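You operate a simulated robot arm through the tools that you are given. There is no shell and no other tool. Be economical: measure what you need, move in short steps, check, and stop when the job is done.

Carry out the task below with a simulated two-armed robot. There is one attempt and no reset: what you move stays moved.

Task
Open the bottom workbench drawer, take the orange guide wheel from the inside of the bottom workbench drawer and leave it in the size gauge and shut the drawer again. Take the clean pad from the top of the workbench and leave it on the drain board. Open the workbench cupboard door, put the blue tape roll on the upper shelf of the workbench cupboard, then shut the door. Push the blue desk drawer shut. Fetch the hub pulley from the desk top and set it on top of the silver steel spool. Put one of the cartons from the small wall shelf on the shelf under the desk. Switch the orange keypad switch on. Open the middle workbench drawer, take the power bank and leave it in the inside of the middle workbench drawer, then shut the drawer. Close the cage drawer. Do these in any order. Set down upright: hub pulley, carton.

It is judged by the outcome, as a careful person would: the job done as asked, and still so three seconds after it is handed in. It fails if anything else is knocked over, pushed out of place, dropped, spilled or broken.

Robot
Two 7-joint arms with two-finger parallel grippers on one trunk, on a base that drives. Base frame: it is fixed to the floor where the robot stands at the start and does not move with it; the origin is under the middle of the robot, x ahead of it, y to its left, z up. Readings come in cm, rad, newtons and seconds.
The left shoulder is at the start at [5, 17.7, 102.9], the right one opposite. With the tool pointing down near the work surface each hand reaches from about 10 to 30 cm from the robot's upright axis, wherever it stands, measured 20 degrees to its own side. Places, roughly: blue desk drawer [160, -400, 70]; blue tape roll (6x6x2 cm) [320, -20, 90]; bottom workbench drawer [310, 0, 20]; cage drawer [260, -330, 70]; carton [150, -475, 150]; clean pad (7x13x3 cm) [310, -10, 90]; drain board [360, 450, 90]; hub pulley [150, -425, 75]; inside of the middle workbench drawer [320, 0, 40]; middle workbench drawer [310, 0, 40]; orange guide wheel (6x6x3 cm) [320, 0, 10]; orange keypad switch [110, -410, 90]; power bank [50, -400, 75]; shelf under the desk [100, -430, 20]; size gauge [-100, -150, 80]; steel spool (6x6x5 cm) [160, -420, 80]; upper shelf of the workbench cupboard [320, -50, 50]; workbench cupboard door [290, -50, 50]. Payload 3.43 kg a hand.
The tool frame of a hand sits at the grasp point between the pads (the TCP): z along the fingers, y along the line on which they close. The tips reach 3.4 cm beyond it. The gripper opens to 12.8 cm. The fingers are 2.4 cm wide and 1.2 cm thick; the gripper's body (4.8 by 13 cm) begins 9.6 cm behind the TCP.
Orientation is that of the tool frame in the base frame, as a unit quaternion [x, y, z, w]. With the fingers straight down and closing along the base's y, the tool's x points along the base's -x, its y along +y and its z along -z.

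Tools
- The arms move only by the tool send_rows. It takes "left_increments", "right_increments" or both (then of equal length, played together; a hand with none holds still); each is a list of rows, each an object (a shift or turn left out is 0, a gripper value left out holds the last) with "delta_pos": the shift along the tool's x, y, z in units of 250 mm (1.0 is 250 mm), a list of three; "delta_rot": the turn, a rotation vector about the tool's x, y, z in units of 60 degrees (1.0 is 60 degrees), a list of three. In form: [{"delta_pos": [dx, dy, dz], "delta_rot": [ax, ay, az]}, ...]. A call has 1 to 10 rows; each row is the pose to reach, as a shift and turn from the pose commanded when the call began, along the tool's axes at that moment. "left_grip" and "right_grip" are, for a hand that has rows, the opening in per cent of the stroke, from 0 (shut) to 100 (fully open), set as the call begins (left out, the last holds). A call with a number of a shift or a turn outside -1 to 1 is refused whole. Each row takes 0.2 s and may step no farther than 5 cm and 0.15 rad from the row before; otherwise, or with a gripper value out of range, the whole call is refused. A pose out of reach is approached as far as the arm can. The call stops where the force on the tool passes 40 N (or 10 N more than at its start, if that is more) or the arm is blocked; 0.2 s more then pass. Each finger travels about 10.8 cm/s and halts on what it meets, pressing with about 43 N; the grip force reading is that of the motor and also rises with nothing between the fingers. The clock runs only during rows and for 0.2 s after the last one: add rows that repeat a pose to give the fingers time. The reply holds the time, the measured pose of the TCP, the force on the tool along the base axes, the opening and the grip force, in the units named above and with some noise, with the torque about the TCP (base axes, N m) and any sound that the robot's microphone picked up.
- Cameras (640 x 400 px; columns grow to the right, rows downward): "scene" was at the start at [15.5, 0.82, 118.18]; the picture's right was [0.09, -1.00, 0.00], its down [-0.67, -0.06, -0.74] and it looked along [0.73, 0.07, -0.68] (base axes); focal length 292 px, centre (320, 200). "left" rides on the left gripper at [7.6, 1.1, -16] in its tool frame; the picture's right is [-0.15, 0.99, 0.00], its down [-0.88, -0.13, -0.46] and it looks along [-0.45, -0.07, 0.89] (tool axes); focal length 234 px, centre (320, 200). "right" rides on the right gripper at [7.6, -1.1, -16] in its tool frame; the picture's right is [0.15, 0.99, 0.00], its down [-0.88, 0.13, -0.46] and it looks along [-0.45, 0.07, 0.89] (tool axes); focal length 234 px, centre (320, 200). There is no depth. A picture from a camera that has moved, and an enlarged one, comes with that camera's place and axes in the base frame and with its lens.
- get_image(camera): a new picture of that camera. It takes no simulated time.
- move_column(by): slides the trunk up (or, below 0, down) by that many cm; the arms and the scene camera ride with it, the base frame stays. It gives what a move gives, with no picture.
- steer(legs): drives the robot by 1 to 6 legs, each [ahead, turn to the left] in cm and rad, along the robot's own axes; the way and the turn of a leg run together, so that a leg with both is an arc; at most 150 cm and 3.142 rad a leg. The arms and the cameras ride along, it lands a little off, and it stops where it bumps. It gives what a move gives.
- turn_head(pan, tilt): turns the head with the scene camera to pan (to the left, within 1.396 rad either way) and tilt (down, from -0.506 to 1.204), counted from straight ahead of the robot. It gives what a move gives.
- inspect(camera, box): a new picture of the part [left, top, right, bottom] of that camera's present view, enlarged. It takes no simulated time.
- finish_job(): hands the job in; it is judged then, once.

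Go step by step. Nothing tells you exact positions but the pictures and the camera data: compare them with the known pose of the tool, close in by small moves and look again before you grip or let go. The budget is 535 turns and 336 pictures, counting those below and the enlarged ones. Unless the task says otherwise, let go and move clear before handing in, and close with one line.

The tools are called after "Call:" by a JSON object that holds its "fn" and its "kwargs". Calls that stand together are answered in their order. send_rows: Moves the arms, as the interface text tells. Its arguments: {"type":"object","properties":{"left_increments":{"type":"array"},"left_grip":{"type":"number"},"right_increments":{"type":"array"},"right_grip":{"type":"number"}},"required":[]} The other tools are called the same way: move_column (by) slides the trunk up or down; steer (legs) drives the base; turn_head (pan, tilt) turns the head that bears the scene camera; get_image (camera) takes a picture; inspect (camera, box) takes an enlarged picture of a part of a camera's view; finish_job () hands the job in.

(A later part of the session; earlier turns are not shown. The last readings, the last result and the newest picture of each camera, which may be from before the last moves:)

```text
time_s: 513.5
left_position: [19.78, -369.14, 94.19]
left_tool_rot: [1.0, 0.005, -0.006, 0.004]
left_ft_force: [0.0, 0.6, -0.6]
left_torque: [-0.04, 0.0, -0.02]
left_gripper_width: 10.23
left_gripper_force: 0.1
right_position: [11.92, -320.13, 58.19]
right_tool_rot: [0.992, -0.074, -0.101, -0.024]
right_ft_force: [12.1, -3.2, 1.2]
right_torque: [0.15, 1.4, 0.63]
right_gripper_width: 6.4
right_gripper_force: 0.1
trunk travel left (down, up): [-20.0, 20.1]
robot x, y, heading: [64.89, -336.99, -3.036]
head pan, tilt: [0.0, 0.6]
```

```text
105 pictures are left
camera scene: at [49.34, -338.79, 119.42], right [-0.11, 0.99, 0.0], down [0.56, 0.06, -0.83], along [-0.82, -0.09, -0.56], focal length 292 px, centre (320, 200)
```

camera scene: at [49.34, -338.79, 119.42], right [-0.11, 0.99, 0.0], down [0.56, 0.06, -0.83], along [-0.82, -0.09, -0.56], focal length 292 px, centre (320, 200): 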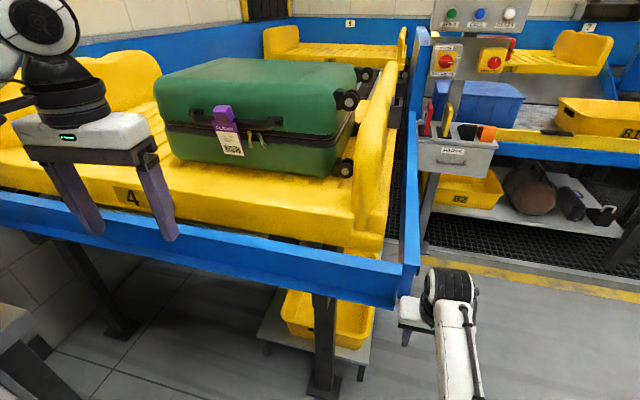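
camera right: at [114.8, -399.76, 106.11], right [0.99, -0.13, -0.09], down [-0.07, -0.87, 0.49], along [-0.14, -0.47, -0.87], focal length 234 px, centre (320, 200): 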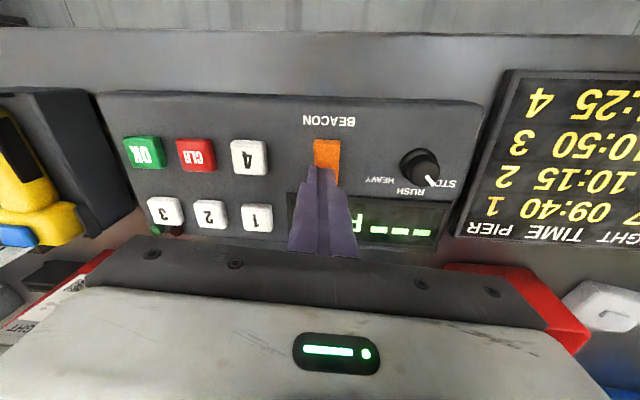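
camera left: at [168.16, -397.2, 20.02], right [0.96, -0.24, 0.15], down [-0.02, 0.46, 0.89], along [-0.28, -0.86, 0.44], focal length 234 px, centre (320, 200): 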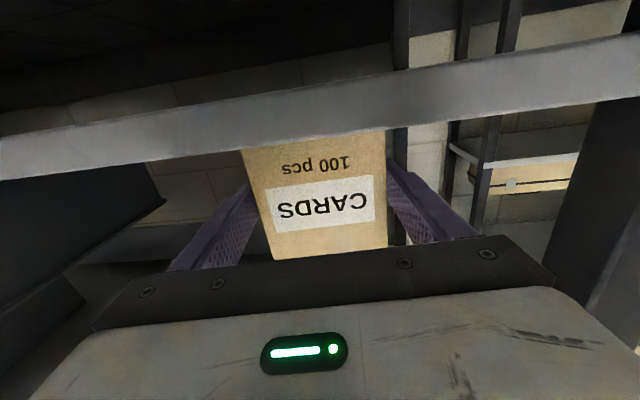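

The right hand touched the conveyor frame; I back off at once and raise both hands high before approaching the power bank.

Call:
{"fn": "steer", "kwargs": {"legs": [[-20, 0]]}}

Call:
{"fn": "move_column", "kwargs": {"by": 20}}

Call:
{"fn": "send_rows", "kwargs": {"right_increments": [{"delta_pos": [0, 0, -0.17]}, {"delta_pos": [0, 0, -0.34]}, {"delta_pos": [0, 0, -0.51]}, {"delta_pos": [0, 0, -0.68]}, {"delta_pos": [0, 0, -0.85]}, {"delta_pos": [0, 0, -1.0]}]}}

Call:
{"fn": "get_image", "kwargs": {"camera": "scene"}}

```text
time_s: 515.1
left_position: [39.52, -366.97, 94.11]
left_tool_rot: [1.0, 0.006, -0.006, 0.004]
left_ft_force: [-0.9, 0.3, 0.3]
left_torque: [0.0, -0.02, 0.0]
left_gripper_width: 10.25
left_gripper_force: 0.1
right_position: [31.72, -317.87, 58.21]
right_tool_rot: [0.992, -0.076, -0.101, -0.024]
right_ft_force: [0.0, 0.4, -0.5]
right_torque: [-0.03, 0.02, 0.01]
right_gripper_width: 6.4
right_gripper_force: 0.0
trunk travel left (down, up): [-20.0, 20.1]
robot x, y, heading: [84.5, -335.03, -3.039]
head pan, tilt: [0.0, 0.6]
```

```text
time_s: 517.3
left_position: [39.73, -367.02, 114.05]
left_tool_rot: [1.0, 0.006, -0.005, 0.005]
left_ft_force: [-0.6, 0.1, 0.1]
left_torque: [0.02, -0.02, 0.0]
left_gripper_width: 10.25
left_gripper_force: 0.1
right_position: [31.63, -317.91, 78.12]
right_tool_rot: [0.992, -0.076, -0.102, -0.024]
right_ft_force: [-0.4, -0.6, -0.2]
right_torque: [0.02, 0.01, 0.01]
right_gripper_width: 6.39
right_gripper_force: 0.2
trunk travel left (down, up): [-40.0, 0.1]
robot x, y, heading: [84.7, -334.66, -3.035]
head pan, tilt: [0.0, 0.6]
```

```text
time_s: 518.9
left_position: [39.43, -367.05, 114.15]
left_tool_rot: [1.0, 0.004, -0.006, 0.004]
left_ft_force: [0.2, 0.3, -0.2]
left_torque: [0.0, 0.03, 0.0]
left_gripper_width: 10.23
left_gripper_force: 0.0
right_position: [31.71, -316.01, 93.19]
right_tool_rot: [0.991, -0.086, -0.092, -0.051]
right_ft_force: [0.2, 0.4, -0.6]
right_torque: [-0.01, 0.0, -0.01]
right_gripper_width: 6.38
right_gripper_force: 0.1
right hand out of reach, approached as far as the arm can: row 4, 5, 6
trunk travel left (down, up): [-40.0, 0.1]
robot x, y, heading: [84.57, -334.78, -3.035]
head pan, tilt: [0.0, 0.6]
stopped in row 6 (right hand): the arm was blocked; the commanded pose is now the measured one
```

```text
104 pictures are left
camera scene: at [69.14, -336.62, 139.41], right [-0.11, 0.99, 0.0], down [0.56, 0.06, -0.83], along [-0.82, -0.09, -0.56], focal length 292 px, centre (320, 200)
```

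scene: 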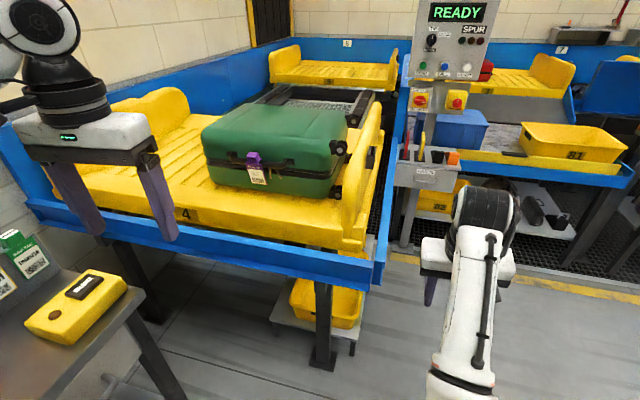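

Call:
{"fn": "steer", "kwargs": {"legs": [[0, -3.1], [-22.5, 0], [0, -1.87]]}}

Call:
{"fn": "get_image", "kwargs": {"camera": "scene"}}

Call:
{"fn": "get_image", "kwargs": {"camera": "left"}}

```text
time_s: 532.4
left_position: [81.61, -389.81, 114.04]
left_tool_rot: [0.787, 0.617, -0.002, 0.007]
left_ft_force: [0.0, 0.6, 0.9]
left_torque: [0.0, -0.01, 0.01]
left_gripper_width: 10.21
left_gripper_force: 0.0
right_position: [30.37, -384.95, 93.22]
right_tool_rot: [0.835, 0.539, -0.105, 0.017]
right_ft_force: [1.0, 0.2, 0.5]
right_torque: [0.0, 0.02, 0.03]
right_gripper_width: 6.4
right_gripper_force: 0.0
trunk travel left (down, up): [-40.0, 0.1]
robot x, y, heading: [62.27, -338.17, -1.713]
head pan, tilt: [0.0, 0.6]
```

```text
103 pictures are left
camera scene: at [59.8, -353.86, 139.4], right [-0.99, 0.14, 0.0], down [0.08, 0.56, -0.83], along [-0.12, -0.82, -0.56], focal length 292 px, centre (320, 200)
```

scene: 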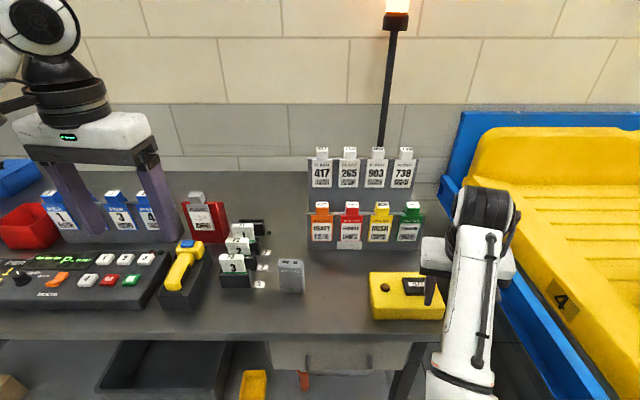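

```text
102 pictures are left
camera left: at [84.5, -382.55, 129.96], right [0.93, -0.38, 0.01], down [-0.34, -0.82, 0.46], along [-0.17, -0.43, -0.89], focal length 234 px, centre (320, 200)
```

left: 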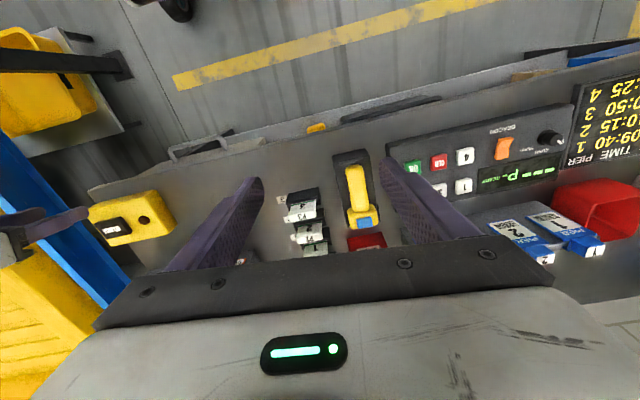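

Power bank at (60, −400), about 9 cm tall standing on the desk. I bring the left hand over it.

Call:
{"fn": "send_rows", "kwargs": {"left_increments": [{"delta_pos": [-0.1, -0.12, 0]}, {"delta_pos": [-0.2, -0.24, 0]}, {"delta_pos": [-0.3, -0.37, 0]}, {"delta_pos": [-0.4, -0.49, 0]}, {"delta_pos": [-0.5, -0.61, 0]}, {"delta_pos": [-0.6, -0.73, 0]}]}}

Call:
{"fn": "get_image", "kwargs": {"camera": "left"}}

Call:
{"fn": "get_image", "kwargs": {"camera": "scene"}}

```text
time_s: 533.8
left_position: [60.25, -400.01, 114.2]
left_tool_rot: [0.788, 0.616, -0.002, 0.009]
left_ft_force: [-0.2, 0.1, 0.2]
left_torque: [0.01, 0.04, 0.01]
left_gripper_width: 10.23
left_gripper_force: 0.0
right_position: [30.16, -384.84, 93.13]
right_tool_rot: [0.835, 0.54, -0.103, 0.017]
right_ft_force: [-0.4, 0.0, -0.1]
right_torque: [0.0, -0.03, 0.02]
right_gripper_width: 6.39
right_gripper_force: 0.1
trunk travel left (down, up): [-40.0, 0.1]
robot x, y, heading: [61.82, -338.34, -1.717]
head pan, tilt: [0.0, 0.6]
```

```text
101 pictures are left
camera left: at [63.04, -392.74, 130.07], right [0.93, -0.38, 0.01], down [-0.34, -0.82, 0.47], along [-0.17, -0.43, -0.89], focal length 234 px, centre (320, 200)
```

left: 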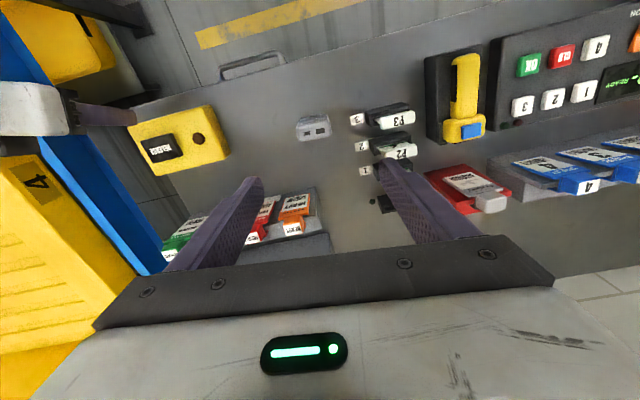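

```text
100 pictures are left
camera scene: at [59.63, -353.79, 139.41], right [-0.99, 0.14, 0.0], down [0.08, 0.56, -0.83], along [-0.12, -0.82, -0.56], focal length 292 px, centre (320, 200)
```

scene: 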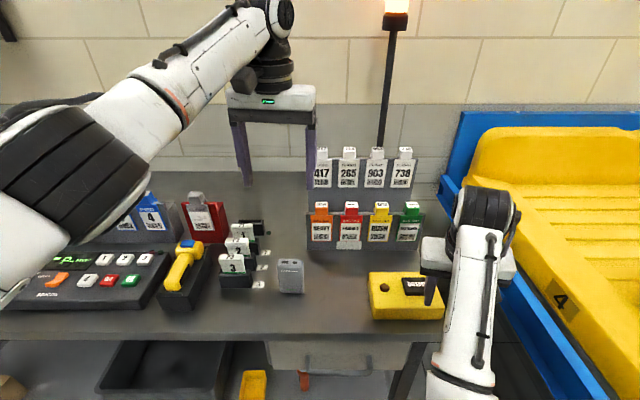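

Call:
{"fn": "send_rows", "kwargs": {"left_increments": [{"delta_pos": [0.015, -0.02, 0.16]}, {"delta_pos": [0.015, -0.02, 0.32]}, {"delta_pos": [0.015, -0.02, 0.48]}, {"delta_pos": [0.015, -0.02, 0.64]}, {"delta_pos": [0.015, -0.02, 0.78]}], "left_grip": 68}}

Call:
{"fn": "get_image", "kwargs": {"camera": "left"}}

Call:
{"fn": "get_image", "kwargs": {"camera": "scene"}}

```text
time_s: 535.0
left_position: [60.28, -399.79, 94.75]
left_tool_rot: [0.787, 0.617, -0.001, 0.009]
left_ft_force: [0.0, -0.1, 0.3]
left_torque: [-0.01, 0.0, 0.02]
left_gripper_width: 8.71
left_gripper_force: 0.0
right_position: [30.4, -384.9, 93.29]
right_tool_rot: [0.835, 0.54, -0.105, 0.016]
right_ft_force: [-0.6, -0.1, -0.3]
right_torque: [0.0, 0.02, 0.04]
right_gripper_width: 6.41
right_gripper_force: 0.1
trunk travel left (down, up): [-40.0, 0.1]
robot x, y, heading: [61.98, -338.24, -1.717]
head pan, tilt: [0.0, 0.6]
```

```text
99 pictures are left
camera left: at [62.97, -392.5, 110.57], right [0.93, -0.38, 0.01], down [-0.34, -0.82, 0.46], along [-0.17, -0.43, -0.89], focal length 234 px, centre (320, 200)
```

left: 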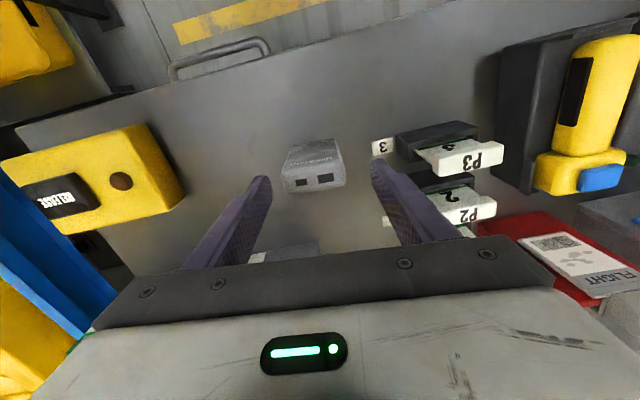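

```text
98 pictures are left
camera scene: at [59.8, -353.88, 139.4], right [-0.99, 0.14, 0.0], down [0.08, 0.56, -0.82], along [-0.12, -0.82, -0.57], focal length 292 px, centre (320, 200)
```

scene: 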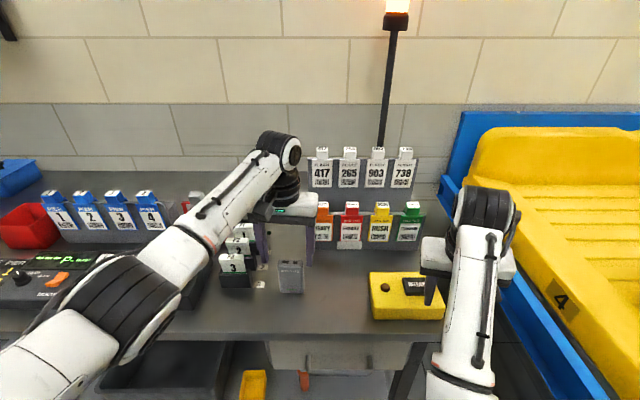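

Call:
{"fn": "send_rows", "kwargs": {"left_increments": [{"delta_pos": [0, -0.015, 0.08]}, {"delta_pos": [0, -0.015, 0.16]}, {"delta_pos": [0, -0.015, 0.24]}]}}

Call:
{"fn": "send_rows", "kwargs": {"left_increments": [{"delta_pos": [0, 0, 0]}, {"delta_pos": [0, 0, 0]}, {"delta_pos": [0, 0, 0]}, {"delta_pos": [0, 0, 0]}], "left_grip": 0}}

Call:
{"fn": "get_image", "kwargs": {"camera": "left"}}

```text
time_s: 535.8
left_position: [59.7, -399.82, 88.54]
left_tool_rot: [0.787, 0.617, -0.001, 0.006]
left_ft_force: [-0.4, -0.2, 0.7]
left_torque: [0.01, -0.03, 0.01]
left_gripper_width: 8.7
left_gripper_force: 0.0
right_position: [30.2, -384.81, 93.26]
right_tool_rot: [0.835, 0.54, -0.104, 0.017]
right_ft_force: [0.2, -0.5, -0.5]
right_torque: [0.0, 0.0, -0.02]
right_gripper_width: 6.41
right_gripper_force: 0.0
trunk travel left (down, up): [-40.0, 0.1]
robot x, y, heading: [61.55, -338.14, -1.713]
head pan, tilt: [0.0, 0.6]
```

```text
time_s: 536.8
left_position: [59.63, -399.76, 88.72]
left_tool_rot: [0.787, 0.617, -0.003, 0.007]
left_ft_force: [-0.3, -0.5, 0.4]
left_torque: [0.04, 0.1, 0.06]
left_gripper_width: 5.75
left_gripper_force: 43.6
right_position: [30.29, -384.94, 93.28]
right_tool_rot: [0.835, 0.54, -0.104, 0.017]
right_ft_force: [0.3, -0.9, 0.2]
right_torque: [-0.02, 0.0, -0.03]
right_gripper_width: 6.44
right_gripper_force: 0.1
trunk travel left (down, up): [-40.0, 0.1]
robot x, y, heading: [62.14, -338.7, -1.714]
head pan, tilt: [0.0, 0.6]
```

```text
97 pictures are left
camera left: at [62.48, -392.55, 104.52], right [0.93, -0.38, 0.01], down [-0.34, -0.82, 0.46], along [-0.17, -0.43, -0.89], focal length 234 px, centre (320, 200)
```

left: 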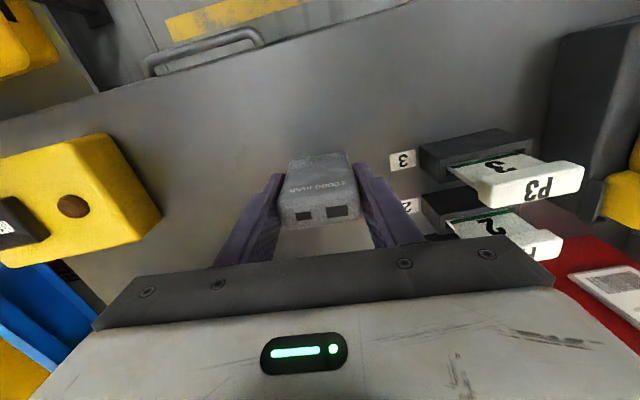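

Power bank gripped (5.75 cm). I lift it and drive around through the east aisle back to the workbench.

Call:
{"fn": "send_rows", "kwargs": {"left_increments": [{"delta_pos": [0, 0, -0.15]}, {"delta_pos": [0, 0, -0.3]}, {"delta_pos": [0, 0, -0.48]}, {"delta_pos": [0, 0, -0.66]}, {"delta_pos": [0, 0, -0.84]}]}}

Call:
{"fn": "steer", "kwargs": {"legs": [[-32, 0], [0, 2.26]]}}

Call:
{"fn": "get_image", "kwargs": {"camera": "scene"}}

```text
time_s: 538.0
left_position: [59.52, -399.6, 109.53]
left_tool_rot: [0.787, 0.617, -0.001, 0.006]
left_ft_force: [0.3, -0.1, -2.1]
left_torque: [0.01, 0.02, 0.0]
left_gripper_width: 5.75
left_gripper_force: 42.9
right_position: [30.18, -384.81, 93.13]
right_tool_rot: [0.835, 0.54, -0.104, 0.017]
right_ft_force: [1.0, 0.1, -0.6]
right_torque: [0.01, 0.01, -0.02]
right_gripper_width: 6.42
right_gripper_force: 0.1
trunk travel left (down, up): [-40.0, 0.1]
robot x, y, heading: [61.59, -338.3, -1.713]
head pan, tilt: [0.0, 0.6]
```

```text
time_s: 545.5
left_position: [115.28, -269.23, 109.6]
left_tool_rot: [-0.225, 0.974, 0.006, 0.003]
left_ft_force: [0.5, -0.4, -2.3]
left_torque: [-0.02, 0.0, 0.02]
left_gripper_width: 5.78
left_gripper_force: 42.8
right_position: [122.45, -301.01, 93.19]
right_tool_rot: [-0.135, 0.985, -0.03, 0.103]
right_ft_force: [-0.3, 0.6, 0.9]
right_torque: [0.02, -0.03, 0.01]
right_gripper_width: 6.38
right_gripper_force: 0.0
trunk travel left (down, up): [-40.0, 0.1]
robot x, y, heading: [66.67, -306.84, 0.547]
head pan, tilt: [0.0, 0.6]
```

```text
96 pictures are left
camera scene: at [80.21, -298.29, 139.4], right [0.52, -0.85, 0.0], down [-0.48, -0.3, -0.82], along [0.7, 0.43, -0.57], focal length 292 px, centre (320, 200)
```

scene: 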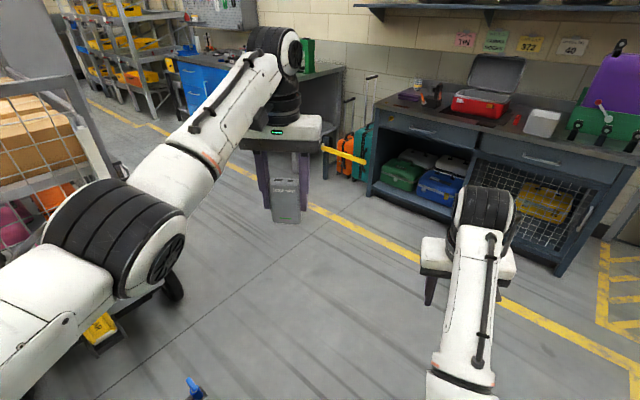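

Call:
{"fn": "steer", "kwargs": {"legs": [[140, 0], [0, 0.85]]}}

Call:
{"fn": "turn_head", "kwargs": {"pan": 0, "tilt": 0.45}}

Call:
{"fn": "get_image", "kwargs": {"camera": "scene"}}

```text
time_s: 554.8
left_position: [188.61, -168.75, 109.72]
left_tool_rot: [-0.619, 0.785, 0.007, 0.002]
left_ft_force: [-0.6, 0.1, -2.7]
left_torque: [-0.01, -0.02, 0.03]
left_gripper_width: 5.75
left_gripper_force: 42.8
right_position: [217.82, -183.37, 93.35]
right_tool_rot: [-0.542, 0.834, 0.018, 0.106]
right_ft_force: [0.0, -0.2, 0.2]
right_torque: [0.01, -0.04, 0.01]
right_gripper_width: 6.39
right_gripper_force: 0.0
trunk travel left (down, up): [-40.0, 0.1]
robot x, y, heading: [186.3, -230.17, 1.432]
head pan, tilt: [0.0, 0.6]
```

```text
time_s: 555.5
left_position: [188.59, -168.81, 109.62]
left_tool_rot: [-0.619, 0.786, 0.007, 0.001]
left_ft_force: [0.3, -0.2, -1.4]
left_torque: [-0.03, -0.03, 0.0]
left_gripper_width: 5.77
left_gripper_force: 43.5
right_position: [218.02, -183.39, 93.15]
right_tool_rot: [-0.542, 0.834, 0.018, 0.106]
right_ft_force: [-0.4, -0.4, -0.2]
right_torque: [0.0, 0.01, -0.03]
right_gripper_width: 6.41
right_gripper_force: 0.0
trunk travel left (down, up): [-40.0, 0.1]
robot x, y, heading: [186.78, -230.4, 1.431]
head pan, tilt: [0.0, 0.45]
```

```text
95 pictures are left
camera scene: at [188.99, -214.07, 140.75], right [0.99, -0.14, 0.0], down [-0.06, -0.43, -0.9], along [0.13, 0.89, -0.44], focal length 292 px, centre (320, 200)
```

scene: 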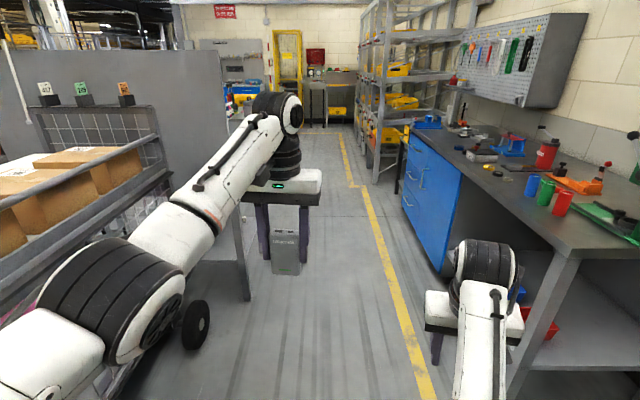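

Call:
{"fn": "steer", "kwargs": {"legs": [[0, -0.03], [140, 0], [95, 0], [0, -0.7]]}}

Call:
{"fn": "get_image", "kwargs": {"camera": "scene"}}

```text
time_s: 569.2
left_position: [268.51, 43.93, 109.63]
left_tool_rot: [-0.293, 0.956, 0.006, 0.003]
left_ft_force: [0.9, 0.2, -1.7]
left_torque: [0.0, -0.01, 0.03]
left_gripper_width: 5.77
left_gripper_force: 42.8
right_position: [280.2, 13.34, 93.2]
right_tool_rot: [-0.204, 0.973, -0.021, 0.104]
right_ft_force: [0.4, -0.1, -0.5]
right_torque: [0.05, -0.01, 0.0]
right_gripper_width: 6.4
right_gripper_force: 0.1
trunk travel left (down, up): [-40.0, 0.1]
robot x, y, heading: [225.36, -0.2, 0.69]
head pan, tilt: [0.0, 0.45]
```

```text
94 pictures are left
camera scene: at [238.26, 10.33, 140.76], right [0.64, -0.77, 0.0], down [-0.34, -0.28, -0.9], along [0.69, 0.58, -0.44], focal length 292 px, centre (320, 200)
```

scene: 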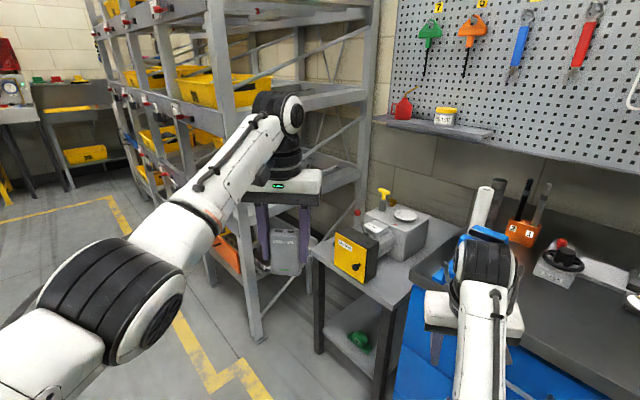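

Call:
{"fn": "steer", "kwargs": {"legs": [[0, 0.95], [43, 0], [0, -1.77]]}}

Call:
{"fn": "move_column", "kwargs": {"by": -25}}

Call:
{"fn": "turn_head", "kwargs": {"pan": -0.2, "tilt": 0.65}}

Call:
{"fn": "get_image", "kwargs": {"camera": "scene"}}

```text
time_s: 578.6
left_position: [284.27, 40.33, 109.62]
left_tool_rot: [0.125, 0.992, 0.003, 0.006]
left_ft_force: [0.5, 0.3, -1.3]
left_torque: [0.0, 0.01, -0.02]
left_gripper_width: 5.76
left_gripper_force: 42.6
right_position: [269.24, 11.33, 93.26]
right_tool_rot: [0.213, 0.971, -0.062, 0.086]
right_ft_force: [0.0, -0.2, 0.4]
right_torque: [0.01, -0.04, 0.02]
right_gripper_width: 6.4
right_gripper_force: 0.0
trunk travel left (down, up): [-40.0, 0.1]
robot x, y, heading: [223.29, 43.42, -0.153]
head pan, tilt: [0.0, 0.45]
```

```text
time_s: 581.2
left_position: [284.26, 40.27, 84.63]
left_tool_rot: [0.125, 0.992, 0.004, 0.006]
left_ft_force: [-0.6, -0.8, -1.0]
left_torque: [-0.02, -0.02, -0.04]
left_gripper_width: 5.76
left_gripper_force: 42.7
right_position: [269.23, 11.27, 68.37]
right_tool_rot: [0.213, 0.971, -0.062, 0.086]
right_ft_force: [0.2, -0.3, 0.3]
right_torque: [0.01, -0.02, 0.0]
right_gripper_width: 6.4
right_gripper_force: 0.0
trunk travel left (down, up): [-15.0, 25.1]
robot x, y, heading: [223.06, 43.42, -0.152]
head pan, tilt: [0.0, 0.45]
```

```text
time_s: 581.9
left_position: [284.35, 40.32, 84.55]
left_tool_rot: [0.125, 0.992, 0.003, 0.006]
left_ft_force: [0.0, -0.9, -2.5]
left_torque: [-0.02, 0.06, -0.01]
left_gripper_width: 5.76
left_gripper_force: 43.0
right_position: [269.22, 11.26, 68.24]
right_tool_rot: [0.214, 0.971, -0.063, 0.086]
right_ft_force: [0.8, 0.1, 0.3]
right_torque: [-0.02, -0.01, -0.01]
right_gripper_width: 6.39
right_gripper_force: 0.0
trunk travel left (down, up): [-15.0, 25.1]
robot x, y, heading: [223.01, 43.19, -0.155]
head pan, tilt: [-0.201, 0.649]
```

```text
93 pictures are left
camera scene: at [238.23, 39.3, 113.98], right [-0.35, -0.94, 0.0], down [-0.57, 0.21, -0.8], along [0.75, -0.28, -0.6], focal length 292 px, centre (320, 200)
```

scene: 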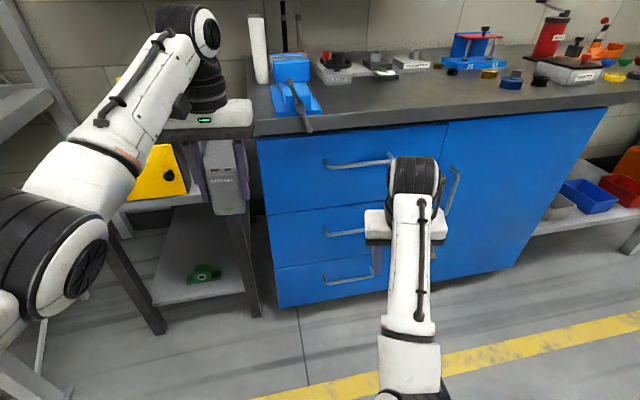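

I tuck the left hand with the bank up and back, and roll the right hand into the handle-gripping pose.

Call:
{"fn": "send_rows", "kwargs": {"left_increments": [{"delta_pos": [0.08, 0, -0.1]}, {"delta_pos": [0.2, 0, -0.2]}, {"delta_pos": [0.36, 0, -0.28]}, {"delta_pos": [0.52, 0, -0.36]}, {"delta_pos": [0.66, 0, -0.4]}, {"delta_pos": [0.76, 0, -0.4]}], "right_increments": [{"delta_pos": [-0.01, -0.04, 0], "delta_rot": [-0.066, -0.037, 0.101]}, {"delta_pos": [-0.02, -0.08, 0.01], "delta_rot": [-0.133, -0.075, 0.202]}, {"delta_pos": [-0.03, -0.12, 0.015], "delta_rot": [-0.199, -0.112, 0.303]}, {"delta_pos": [-0.04, -0.16, 0.02], "delta_rot": [-0.265, -0.149, 0.405]}, {"delta_pos": [-0.05, -0.2, 0.025], "delta_rot": [-0.332, -0.187, 0.506]}, {"delta_pos": [-0.06, -0.23, 0.03], "delta_rot": [-0.398, -0.224, 0.607]}]}}

Call:
{"fn": "send_rows", "kwargs": {"right_increments": [{"delta_rot": [-0.066, -0.037, 0.101]}, {"delta_rot": [-0.133, -0.075, 0.202]}, {"delta_rot": [-0.199, -0.112, 0.303]}, {"delta_rot": [-0.265, -0.149, 0.405]}, {"delta_rot": [-0.332, -0.187, 0.506]}, {"delta_rot": [-0.398, -0.224, 0.607]}]}}

Call:
{"fn": "get_image", "kwargs": {"camera": "right"}}

Call:
{"fn": "get_image", "kwargs": {"camera": "scene"}}

```text
time_s: 583.3
left_position: [265.66, 44.97, 94.37]
left_tool_rot: [0.125, 0.992, 0.004, 0.006]
left_ft_force: [0.3, -0.2, -1.5]
left_torque: [-0.01, -0.02, 0.04]
left_gripper_width: 5.75
left_gripper_force: 42.5
right_position: [268.36, 3.91, 68.94]
right_tool_rot: [0.475, 0.829, 0.132, 0.263]
right_ft_force: [-0.2, 0.0, 0.8]
right_torque: [-0.01, -0.01, 0.02]
right_gripper_width: 6.39
right_gripper_force: 0.1
trunk travel left (down, up): [-15.0, 25.1]
robot x, y, heading: [223.17, 43.01, -0.149]
head pan, tilt: [-0.201, 0.649]
```

```text
time_s: 584.1
left_position: [265.79, 44.96, 94.23]
left_tool_rot: [0.126, 0.992, 0.004, 0.006]
left_ft_force: [0.8, -1.2, -2.3]
left_torque: [0.05, 0.02, 0.01]
left_gripper_width: 5.74
left_gripper_force: 42.6
right_position: [272.34, 3.33, 77.05]
right_tool_rot: [0.54, 0.7, 0.251, 0.394]
right_ft_force: [0.9, 0.3, 0.3]
right_torque: [-0.03, 0.02, 0.01]
right_gripper_width: 6.42
right_gripper_force: 0.1
trunk travel left (down, up): [-15.0, 25.1]
robot x, y, heading: [223.0, 43.47, -0.157]
head pan, tilt: [-0.201, 0.649]
stopped in row 3 (right hand): the arm was blocked; the commanded pose is now the measured one
```

```text
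92 pictures are left
camera right: at [257.88, 11.46, 83.15], right [0.54, 0.43, 0.73], down [-0.21, -0.77, 0.61], along [0.82, -0.48, -0.32], focal length 234 px, centre (320, 200)
```

right: 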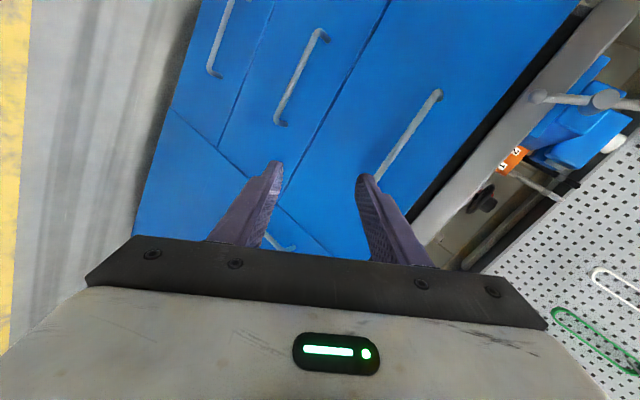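

```text
91 pictures are left
camera scene: at [238.23, 39.29, 113.97], right [-0.35, -0.94, 0.0], down [-0.57, 0.21, -0.8], along [0.75, -0.28, -0.6], focal length 292 px, centre (320, 200)
```

scene: 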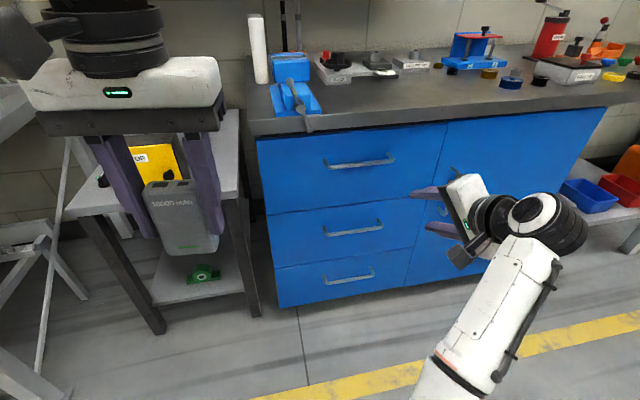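

Call:
{"fn": "send_rows", "kwargs": {"right_increments": [{"delta_pos": [0.05, -0.14, 0.1]}, {"delta_pos": [0.1, -0.28, 0.2]}, {"delta_pos": [0.15, -0.42, 0.3]}, {"delta_pos": [0.2, -0.56, 0.4]}, {"delta_pos": [0.23, -0.68, 0.5]}]}}

Call:
{"fn": "send_rows", "kwargs": {"right_increments": [{"delta_rot": [-0.04, 0.01, 0.1]}, {"delta_rot": [-0.08, 0.02, 0.2]}, {"delta_rot": [-0.1, 0.03, 0.3]}]}}

Call:
{"fn": "get_image", "kwargs": {"camera": "right"}}

```text
time_s: 584.8
left_position: [265.75, 44.95, 94.27]
left_tool_rot: [0.125, 0.992, 0.004, 0.006]
left_ft_force: [0.0, -0.1, -1.1]
left_torque: [-0.02, 0.0, 0.02]
left_gripper_width: 5.73
left_gripper_force: 43.1
right_position: [276.66, 1.82, 73.98]
right_tool_rot: [0.513, 0.672, 0.274, 0.459]
right_ft_force: [0.2, 0.5, -0.5]
right_torque: [-0.05, 0.03, -0.02]
right_gripper_width: 6.38
right_gripper_force: 0.1
trunk travel left (down, up): [-15.0, 25.1]
robot x, y, heading: [223.22, 43.25, -0.148]
head pan, tilt: [-0.201, 0.649]
stopped in row 3 (right hand): the arm was blocked; the commanded pose is now the measured one
```

```text
time_s: 585.6
left_position: [265.62, 44.96, 94.3]
left_tool_rot: [0.125, 0.992, 0.003, 0.006]
left_ft_force: [-0.6, -0.5, -1.8]
left_torque: [-0.01, 0.0, -0.01]
left_gripper_width: 5.75
left_gripper_force: 43.2
right_position: [276.75, 1.43, 74.49]
right_tool_rot: [0.58, 0.574, 0.385, 0.431]
right_ft_force: [0.2, 0.1, -0.9]
right_torque: [-0.02, 0.03, 0.0]
right_gripper_width: 6.4
right_gripper_force: 0.1
trunk travel left (down, up): [-15.0, 25.1]
robot x, y, heading: [222.79, 43.5, -0.158]
head pan, tilt: [-0.201, 0.649]
```

```text
90 pictures are left
camera right: at [261.76, 9.93, 78.39], right [0.34, 0.18, 0.92], down [-0.42, -0.85, 0.32], along [0.84, -0.5, -0.21], focal length 234 px, centre (320, 200)
```

right: 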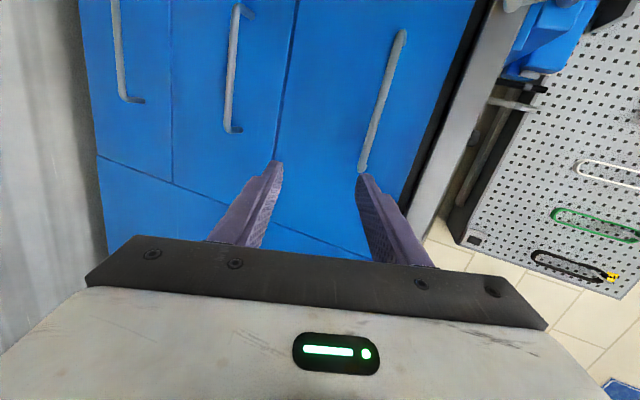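

Call:
{"fn": "move_column", "kwargs": {"by": -15}}

Call:
{"fn": "send_rows", "kwargs": {"right_increments": [{"delta_pos": [0.1, -0.08, 0.03]}, {"delta_pos": [0.2, -0.16, 0.06]}, {"delta_pos": [0.28, -0.24, 0.09]}, {"delta_pos": [0.28, -0.32, 0.12]}]}}

Call:
{"fn": "get_image", "kwargs": {"camera": "right"}}

Call:
{"fn": "get_image", "kwargs": {"camera": "scene"}}

```text
time_s: 587.4
left_position: [264.9, 45.46, 81.3]
left_tool_rot: [0.125, 0.992, 0.0, 0.015]
left_ft_force: [0.5, -0.9, -2.1]
left_torque: [-0.04, -0.03, -0.02]
left_gripper_width: 5.74
left_gripper_force: 42.6
right_position: [276.5, 1.42, 62.76]
right_tool_rot: [0.57, 0.572, 0.387, 0.445]
right_ft_force: [-0.3, 1.1, 0.4]
right_torque: [0.02, 0.0, 0.0]
right_gripper_width: 6.42
right_gripper_force: 0.1
trunk travel left (down, up): [0.0, 40.1]
robot x, y, heading: [222.93, 43.15, -0.156]
head pan, tilt: [-0.201, 0.649]
```

```text
time_s: 588.1
left_position: [264.64, 45.71, 81.24]
left_tool_rot: [0.125, 0.992, -0.001, 0.016]
left_ft_force: [0.9, -0.3, -1.9]
left_torque: [0.03, 0.02, -0.01]
left_gripper_width: 5.74
left_gripper_force: 42.8
right_position: [279.69, 3.28, 66.57]
right_tool_rot: [0.531, 0.549, 0.395, 0.51]
right_ft_force: [-0.5, -0.6, -0.7]
right_torque: [0.0, 0.01, 0.02]
right_gripper_width: 6.4
right_gripper_force: 0.0
trunk travel left (down, up): [0.0, 40.1]
robot x, y, heading: [223.25, 43.0, -0.157]
head pan, tilt: [-0.201, 0.649]
stopped in row 3 (right hand): the arm was blocked; the commanded pose is now the measured one
```

```text
89 pictures are left
camera right: at [264.62, 12.43, 67.02], right [0.19, 0.27, 0.95], down [-0.5, -0.8, 0.33], along [0.85, -0.53, -0.02], focal length 234 px, centre (320, 200)
```

right: 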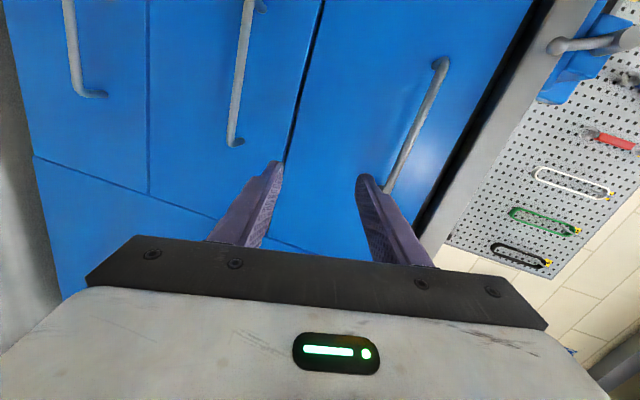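

```text
88 pictures are left
camera scene: at [236.88, 40.25, 100.37], right [-0.35, -0.94, 0.01], down [-0.55, 0.2, -0.81], along [0.76, -0.28, -0.59], focal length 292 px, centre (320, 200)
```

scene: 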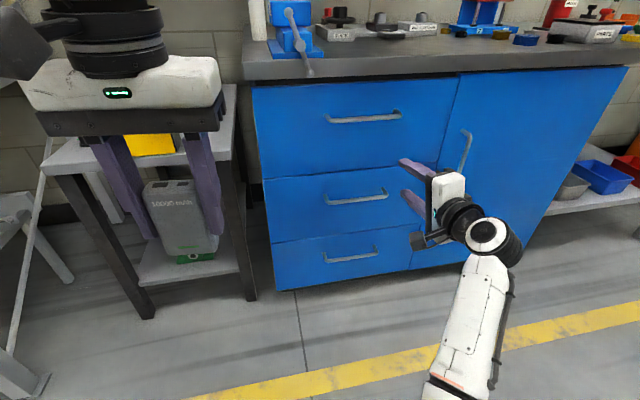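

The right arm's current folding jams against the body and tilts the robot. I raise the trunk at once to relieve it and unroll the hand.

Call:
{"fn": "move_column", "kwargs": {"by": 29}}

Call:
{"fn": "send_rows", "kwargs": {"right_increments": [{"delta_pos": [-0.03, 0, 0], "delta_rot": [0, 0, -0.125]}, {"delta_pos": [-0.06, 0, 0], "delta_rot": [0, 0, -0.25]}, {"delta_pos": [-0.1, 0, 0], "delta_rot": [0, 0, -0.375]}, {"delta_pos": [-0.14, 0, 0], "delta_rot": [0, 0, -0.5]}, {"delta_pos": [-0.18, 0, 0], "delta_rot": [0, 0, -0.625]}, {"delta_pos": [-0.2, 0, 0], "delta_rot": [0, 0, -0.75]}]}}

Call:
{"fn": "send_rows", "kwargs": {"right_increments": [{"delta_rot": [0, 0, -0.125]}, {"delta_rot": [0, 0, -0.25]}, {"delta_rot": [0, 0, -0.375]}, {"delta_rot": [0, 0, -0.5]}, {"delta_rot": [0, 0, -0.625]}, {"delta_rot": [0, 0, -0.75]}]}}

Call:
{"fn": "get_image", "kwargs": {"camera": "scene"}}

```text
time_s: 591.0
left_position: [265.71, 44.95, 108.31]
left_tool_rot: [0.126, 0.992, 0.004, 0.006]
left_ft_force: [-0.1, 0.3, -2.6]
left_torque: [0.0, 0.02, -0.01]
left_gripper_width: 5.78
left_gripper_force: 43.3
right_position: [280.34, 2.72, 92.9]
right_tool_rot: [0.538, 0.55, 0.394, 0.503]
right_ft_force: [0.0, -1.4, 1.4]
right_torque: [0.0, 0.03, 0.0]
right_gripper_width: 6.41
right_gripper_force: 0.0
trunk travel left (down, up): [-29.0, 11.1]
robot x, y, heading: [222.99, 43.03, -0.156]
head pan, tilt: [-0.201, 0.649]
```

```text
time_s: 592.4
left_position: [265.75, 44.89, 108.32]
left_tool_rot: [0.126, 0.992, 0.003, 0.006]
left_ft_force: [-0.1, -0.7, -2.9]
left_torque: [-0.06, -0.01, 0.01]
left_gripper_width: 5.79
left_gripper_force: 43.0
right_position: [280.01, -2.16, 93.33]
right_tool_rot: [0.286, 0.714, 0.171, 0.616]
right_ft_force: [-0.1, -0.5, -0.1]
right_torque: [-0.01, -0.05, 0.0]
right_gripper_width: 6.4
right_gripper_force: 0.0
trunk travel left (down, up): [-29.0, 11.1]
robot x, y, heading: [222.91, 42.88, -0.149]
head pan, tilt: [-0.201, 0.649]
```

```text
time_s: 593.8
left_position: [265.87, 45.0, 108.31]
left_tool_rot: [0.125, 0.992, 0.003, 0.006]
left_ft_force: [1.3, -0.4, -1.6]
left_torque: [-0.01, 0.03, 0.01]
left_gripper_width: 5.76
left_gripper_force: 42.9
right_position: [280.06, -2.01, 93.54]
right_tool_rot: [-0.009, 0.769, -0.076, 0.635]
right_ft_force: [-0.3, 0.0, 0.3]
right_torque: [-0.01, 0.01, 0.02]
right_gripper_width: 6.42
right_gripper_force: 0.0
trunk travel left (down, up): [-29.0, 11.1]
robot x, y, heading: [222.89, 43.08, -0.157]
head pan, tilt: [-0.201, 0.649]
```

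```text
87 pictures are left
camera scene: at [238.23, 39.29, 127.97], right [-0.35, -0.94, 0.0], down [-0.57, 0.21, -0.8], along [0.75, -0.28, -0.6], focal length 292 px, centre (320, 200)
```

scene: 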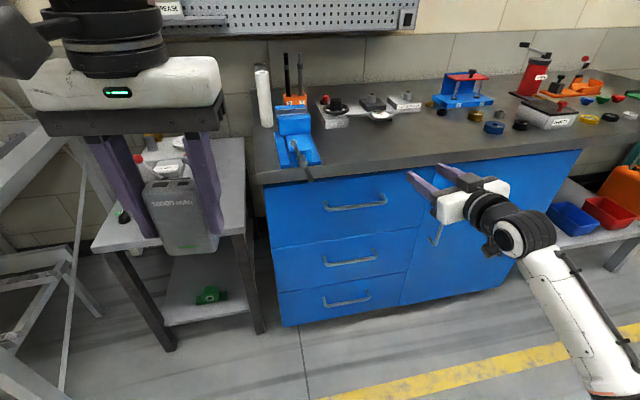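

Call:
{"fn": "steer", "kwargs": {"legs": [[-8, 0]]}}

Call:
{"fn": "send_rows", "kwargs": {"right_increments": [{"delta_pos": [0.15, -0.06, 0]}, {"delta_pos": [0.3, -0.12, 0]}, {"delta_pos": [0.45, -0.18, 0]}, {"delta_pos": [0.6, -0.24, 0]}, {"delta_pos": [0.75, -0.3, 0]}, {"delta_pos": [0.92, -0.32, 0]}]}}

Call:
{"fn": "send_rows", "kwargs": {"right_increments": [{"delta_pos": [0.06, 0, 0], "delta_rot": [0, 0, 0.125]}, {"delta_pos": [0.12, 0, 0], "delta_rot": [0, 0, 0.25]}, {"delta_pos": [0.18, 0, 0], "delta_rot": [0, 0, 0.375]}, {"delta_pos": [0.24, 0, 0], "delta_rot": [0, 0, 0.5]}, {"delta_pos": [0.3, 0, 0], "delta_rot": [0, 0, 0.625]}, {"delta_pos": [0.3, 0, 0], "delta_rot": [0, 0, 0.75]}]}}

Call:
{"fn": "send_rows", "kwargs": {"right_increments": [{"delta_rot": [0, 0, 0.125]}, {"delta_rot": [0, 0, 0.25]}, {"delta_rot": [0, 0, 0.375]}, {"delta_rot": [0, 0, 0.5]}, {"delta_rot": [0, 0, 0.625]}, {"delta_rot": [0, 0, 0.75]}]}}

```text
time_s: 594.9
left_position: [257.74, 46.34, 108.27]
left_tool_rot: [0.124, 0.992, 0.003, 0.006]
left_ft_force: [-0.5, -0.6, -2.2]
left_torque: [-0.04, 0.0, -0.01]
left_gripper_width: 5.76
left_gripper_force: 43.2
right_position: [272.0, -0.85, 93.52]
right_tool_rot: [-0.008, 0.769, -0.076, 0.635]
right_ft_force: [-0.4, 0.2, -0.8]
right_torque: [-0.03, 0.02, 0.02]
right_gripper_width: 6.39
right_gripper_force: 0.1
trunk travel left (down, up): [-29.0, 11.1]
robot x, y, heading: [215.03, 44.95, -0.153]
head pan, tilt: [-0.201, 0.649]
```

```text
time_s: 596.2
left_position: [257.72, 46.16, 108.31]
left_tool_rot: [0.124, 0.992, 0.003, 0.005]
left_ft_force: [0.2, -0.3, -1.6]
left_torque: [-0.04, -0.02, 0.01]
left_gripper_width: 5.77
left_gripper_force: 42.3
right_position: [266.96, -11.2, 72.07]
right_tool_rot: [-0.009, 0.769, -0.076, 0.635]
right_ft_force: [0.6, 0.3, -0.4]
right_torque: [-0.03, 0.04, 0.0]
right_gripper_width: 6.38
right_gripper_force: 0.0
trunk travel left (down, up): [-29.0, 11.1]
robot x, y, heading: [214.96, 44.76, -0.15]
head pan, tilt: [-0.201, 0.649]
```

```text
time_s: 597.6
left_position: [257.77, 46.28, 108.24]
left_tool_rot: [0.124, 0.992, 0.004, 0.006]
left_ft_force: [0.0, -0.1, -1.4]
left_torque: [0.01, 0.0, -0.01]
left_gripper_width: 5.75
left_gripper_force: 43.5
right_position: [265.3, -12.08, 64.9]
right_tool_rot: [0.287, 0.713, 0.173, 0.616]
right_ft_force: [-0.6, -0.2, -0.2]
right_torque: [-0.01, 0.01, 0.01]
right_gripper_width: 6.41
right_gripper_force: 0.1
trunk travel left (down, up): [-29.0, 11.1]
robot x, y, heading: [214.83, 44.62, -0.154]
head pan, tilt: [-0.201, 0.649]
```

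```text
time_s: 599.0
left_position: [257.64, 46.22, 108.37]
left_tool_rot: [0.125, 0.992, 0.003, 0.006]
left_ft_force: [-0.3, 0.3, -2.5]
left_torque: [-0.02, -0.01, 0.04]
left_gripper_width: 5.75
left_gripper_force: 42.9
right_position: [265.33, -12.05, 64.78]
right_tool_rot: [0.539, 0.549, 0.396, 0.501]
right_ft_force: [-0.9, -0.7, -0.7]
right_torque: [0.01, 0.01, 0.01]
right_gripper_width: 6.41
right_gripper_force: 0.0
trunk travel left (down, up): [-29.0, 11.1]
robot x, y, heading: [214.75, 44.74, -0.155]
head pan, tilt: [-0.201, 0.649]
```

Call:
{"fn": "send_rows", "kwargs": {"right_increments": [{"delta_pos": [0.08, -0.12, 0.02]}, {"delta_pos": [0.16, -0.24, 0.045]}, {"delta_pos": [0.24, -0.36, 0.07]}, {"delta_pos": [0.32, -0.47, 0.09]}, {"delta_pos": [0.42, -0.47, 0.09]}, {"delta_pos": [0.54, -0.47, 0.09]}]}}

Call:
{"fn": "get_image", "kwargs": {"camera": "scene"}}

Call:
{"fn": "get_image", "kwargs": {"camera": "right"}}

```text
time_s: 600.5
left_position: [257.68, 46.3, 108.31]
left_tool_rot: [0.124, 0.992, 0.004, 0.005]
left_ft_force: [-0.3, -0.8, -2.4]
left_torque: [0.01, 0.01, -0.02]
left_gripper_width: 5.76
left_gripper_force: 43.2
right_position: [266.32, -1.66, 56.5]
right_tool_rot: [0.539, 0.549, 0.395, 0.503]
right_ft_force: [0.4, -0.5, -0.3]
right_torque: [0.04, 0.02, 0.01]
right_gripper_width: 6.41
right_gripper_force: 0.1
right hand out of reach, approached as far as the arm can: row 2, 3, 4, 5, 6
trunk travel left (down, up): [-29.0, 11.1]
robot x, y, heading: [214.94, 44.87, -0.157]
head pan, tilt: [-0.201, 0.649]
```

```text
86 pictures are left
camera scene: at [230.2, 40.53, 127.98], right [-0.35, -0.94, 0.0], down [-0.57, 0.21, -0.8], along [0.75, -0.28, -0.6], focal length 292 px, centre (320, 200)
```

scene: 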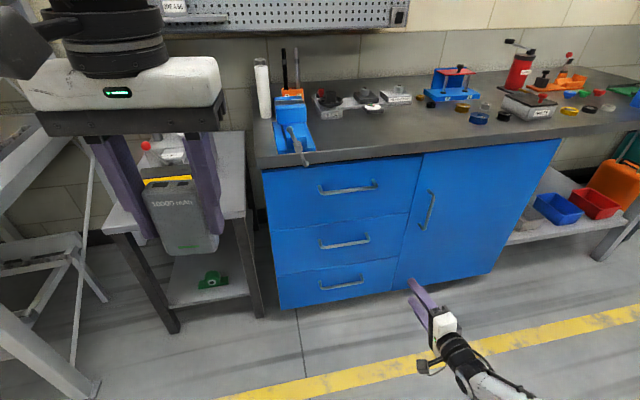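

```text
85 pictures are left
camera right: at [251.1, 7.55, 57.49], right [0.2, 0.25, 0.95], down [-0.49, -0.81, 0.32], along [0.85, -0.53, -0.04], focal length 234 px, centre (320, 200)
```

right: 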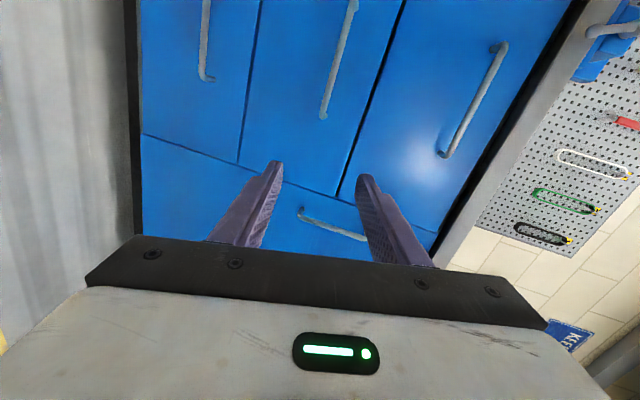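

Call:
{"fn": "steer", "kwargs": {"legs": [[0, 0.9], [16, 0], [0, -0.89]]}}

Call:
{"fn": "move_column", "kwargs": {"by": -4}}

Call:
{"fn": "get_image", "kwargs": {"camera": "right"}}

Call:
{"fn": "get_image", "kwargs": {"camera": "scene"}}

```text
time_s: 606.5
left_position: [269.58, 58.41, 108.3]
left_tool_rot: [0.111, 0.994, 0.004, 0.005]
left_ft_force: [-0.9, -0.1, -2.8]
left_torque: [0.03, 0.02, 0.06]
left_gripper_width: 5.76
left_gripper_force: 42.9
right_position: [279.31, 10.9, 56.6]
right_tool_rot: [0.531, 0.556, 0.402, 0.497]
right_ft_force: [0.9, -0.3, -0.4]
right_torque: [0.02, -0.02, 0.03]
right_gripper_width: 6.43
right_gripper_force: 0.1
trunk travel left (down, up): [-29.0, 11.1]
robot x, y, heading: [226.57, 55.73, -0.127]
head pan, tilt: [-0.201, 0.649]
```

```text
time_s: 607.3
left_position: [269.56, 58.35, 104.39]
left_tool_rot: [0.112, 0.994, 0.004, 0.006]
left_ft_force: [0.6, 0.2, -1.5]
left_torque: [-0.03, 0.0, -0.01]
left_gripper_width: 5.78
left_gripper_force: 42.9
right_position: [279.41, 10.91, 52.53]
right_tool_rot: [0.531, 0.557, 0.402, 0.497]
right_ft_force: [0.1, 0.5, -0.3]
right_torque: [0.02, 0.01, 0.0]
right_gripper_width: 6.38
right_gripper_force: 0.0
trunk travel left (down, up): [-25.0, 15.1]
robot x, y, heading: [226.91, 55.69, -0.127]
head pan, tilt: [-0.201, 0.649]
```

```text
84 pictures are left
camera right: at [264.03, 19.64, 53.5], right [0.2, 0.26, 0.95], down [-0.47, -0.82, 0.32], along [0.86, -0.51, -0.04], focal length 234 px, centre (320, 200)
```

right: 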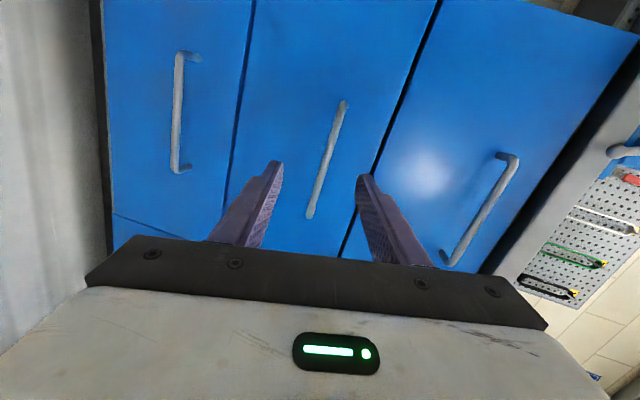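

```text
83 pictures are left
camera scene: at [242.29, 52.06, 123.98], right [-0.32, -0.95, 0.0], down [-0.57, 0.19, -0.8], along [0.75, -0.26, -0.6], focal length 292 px, centre (320, 200)
```

scene: 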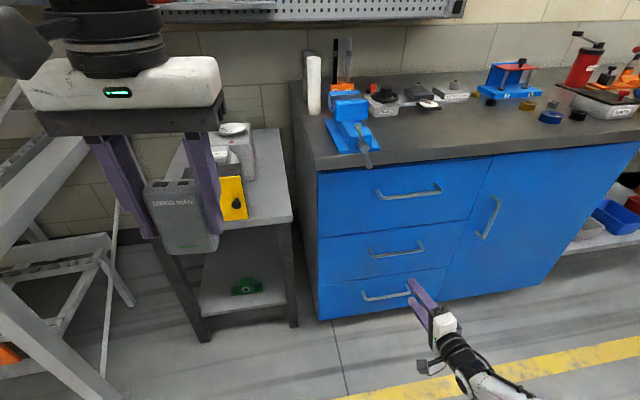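

The middle handle lines up with the open fingers. I drive forward onto it.

Call:
{"fn": "steer", "kwargs": {"legs": [[15.5, 0]]}}

Call:
{"fn": "get_image", "kwargs": {"camera": "right"}}

```text
time_s: 608.7
left_position: [285.08, 56.52, 104.41]
left_tool_rot: [0.111, 0.994, 0.004, 0.005]
left_ft_force: [0.1, -0.5, -1.9]
left_torque: [-0.02, 0.05, 0.01]
left_gripper_width: 5.76
left_gripper_force: 43.8
right_position: [294.8, 8.96, 52.52]
right_tool_rot: [0.531, 0.556, 0.402, 0.497]
right_ft_force: [0.2, 0.5, -0.9]
right_torque: [0.01, -0.03, -0.02]
right_gripper_width: 6.4
right_gripper_force: 0.0
trunk travel left (down, up): [-25.0, 15.1]
robot x, y, heading: [242.67, 53.55, -0.129]
head pan, tilt: [-0.201, 0.649]
```

```text
82 pictures are left
camera right: at [279.49, 17.7, 53.46], right [0.2, 0.26, 0.95], down [-0.47, -0.82, 0.32], along [0.86, -0.51, -0.04], focal length 234 px, centre (320, 200)
```

right: 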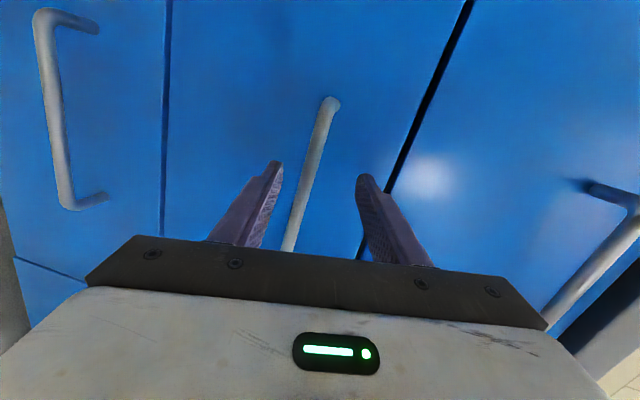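

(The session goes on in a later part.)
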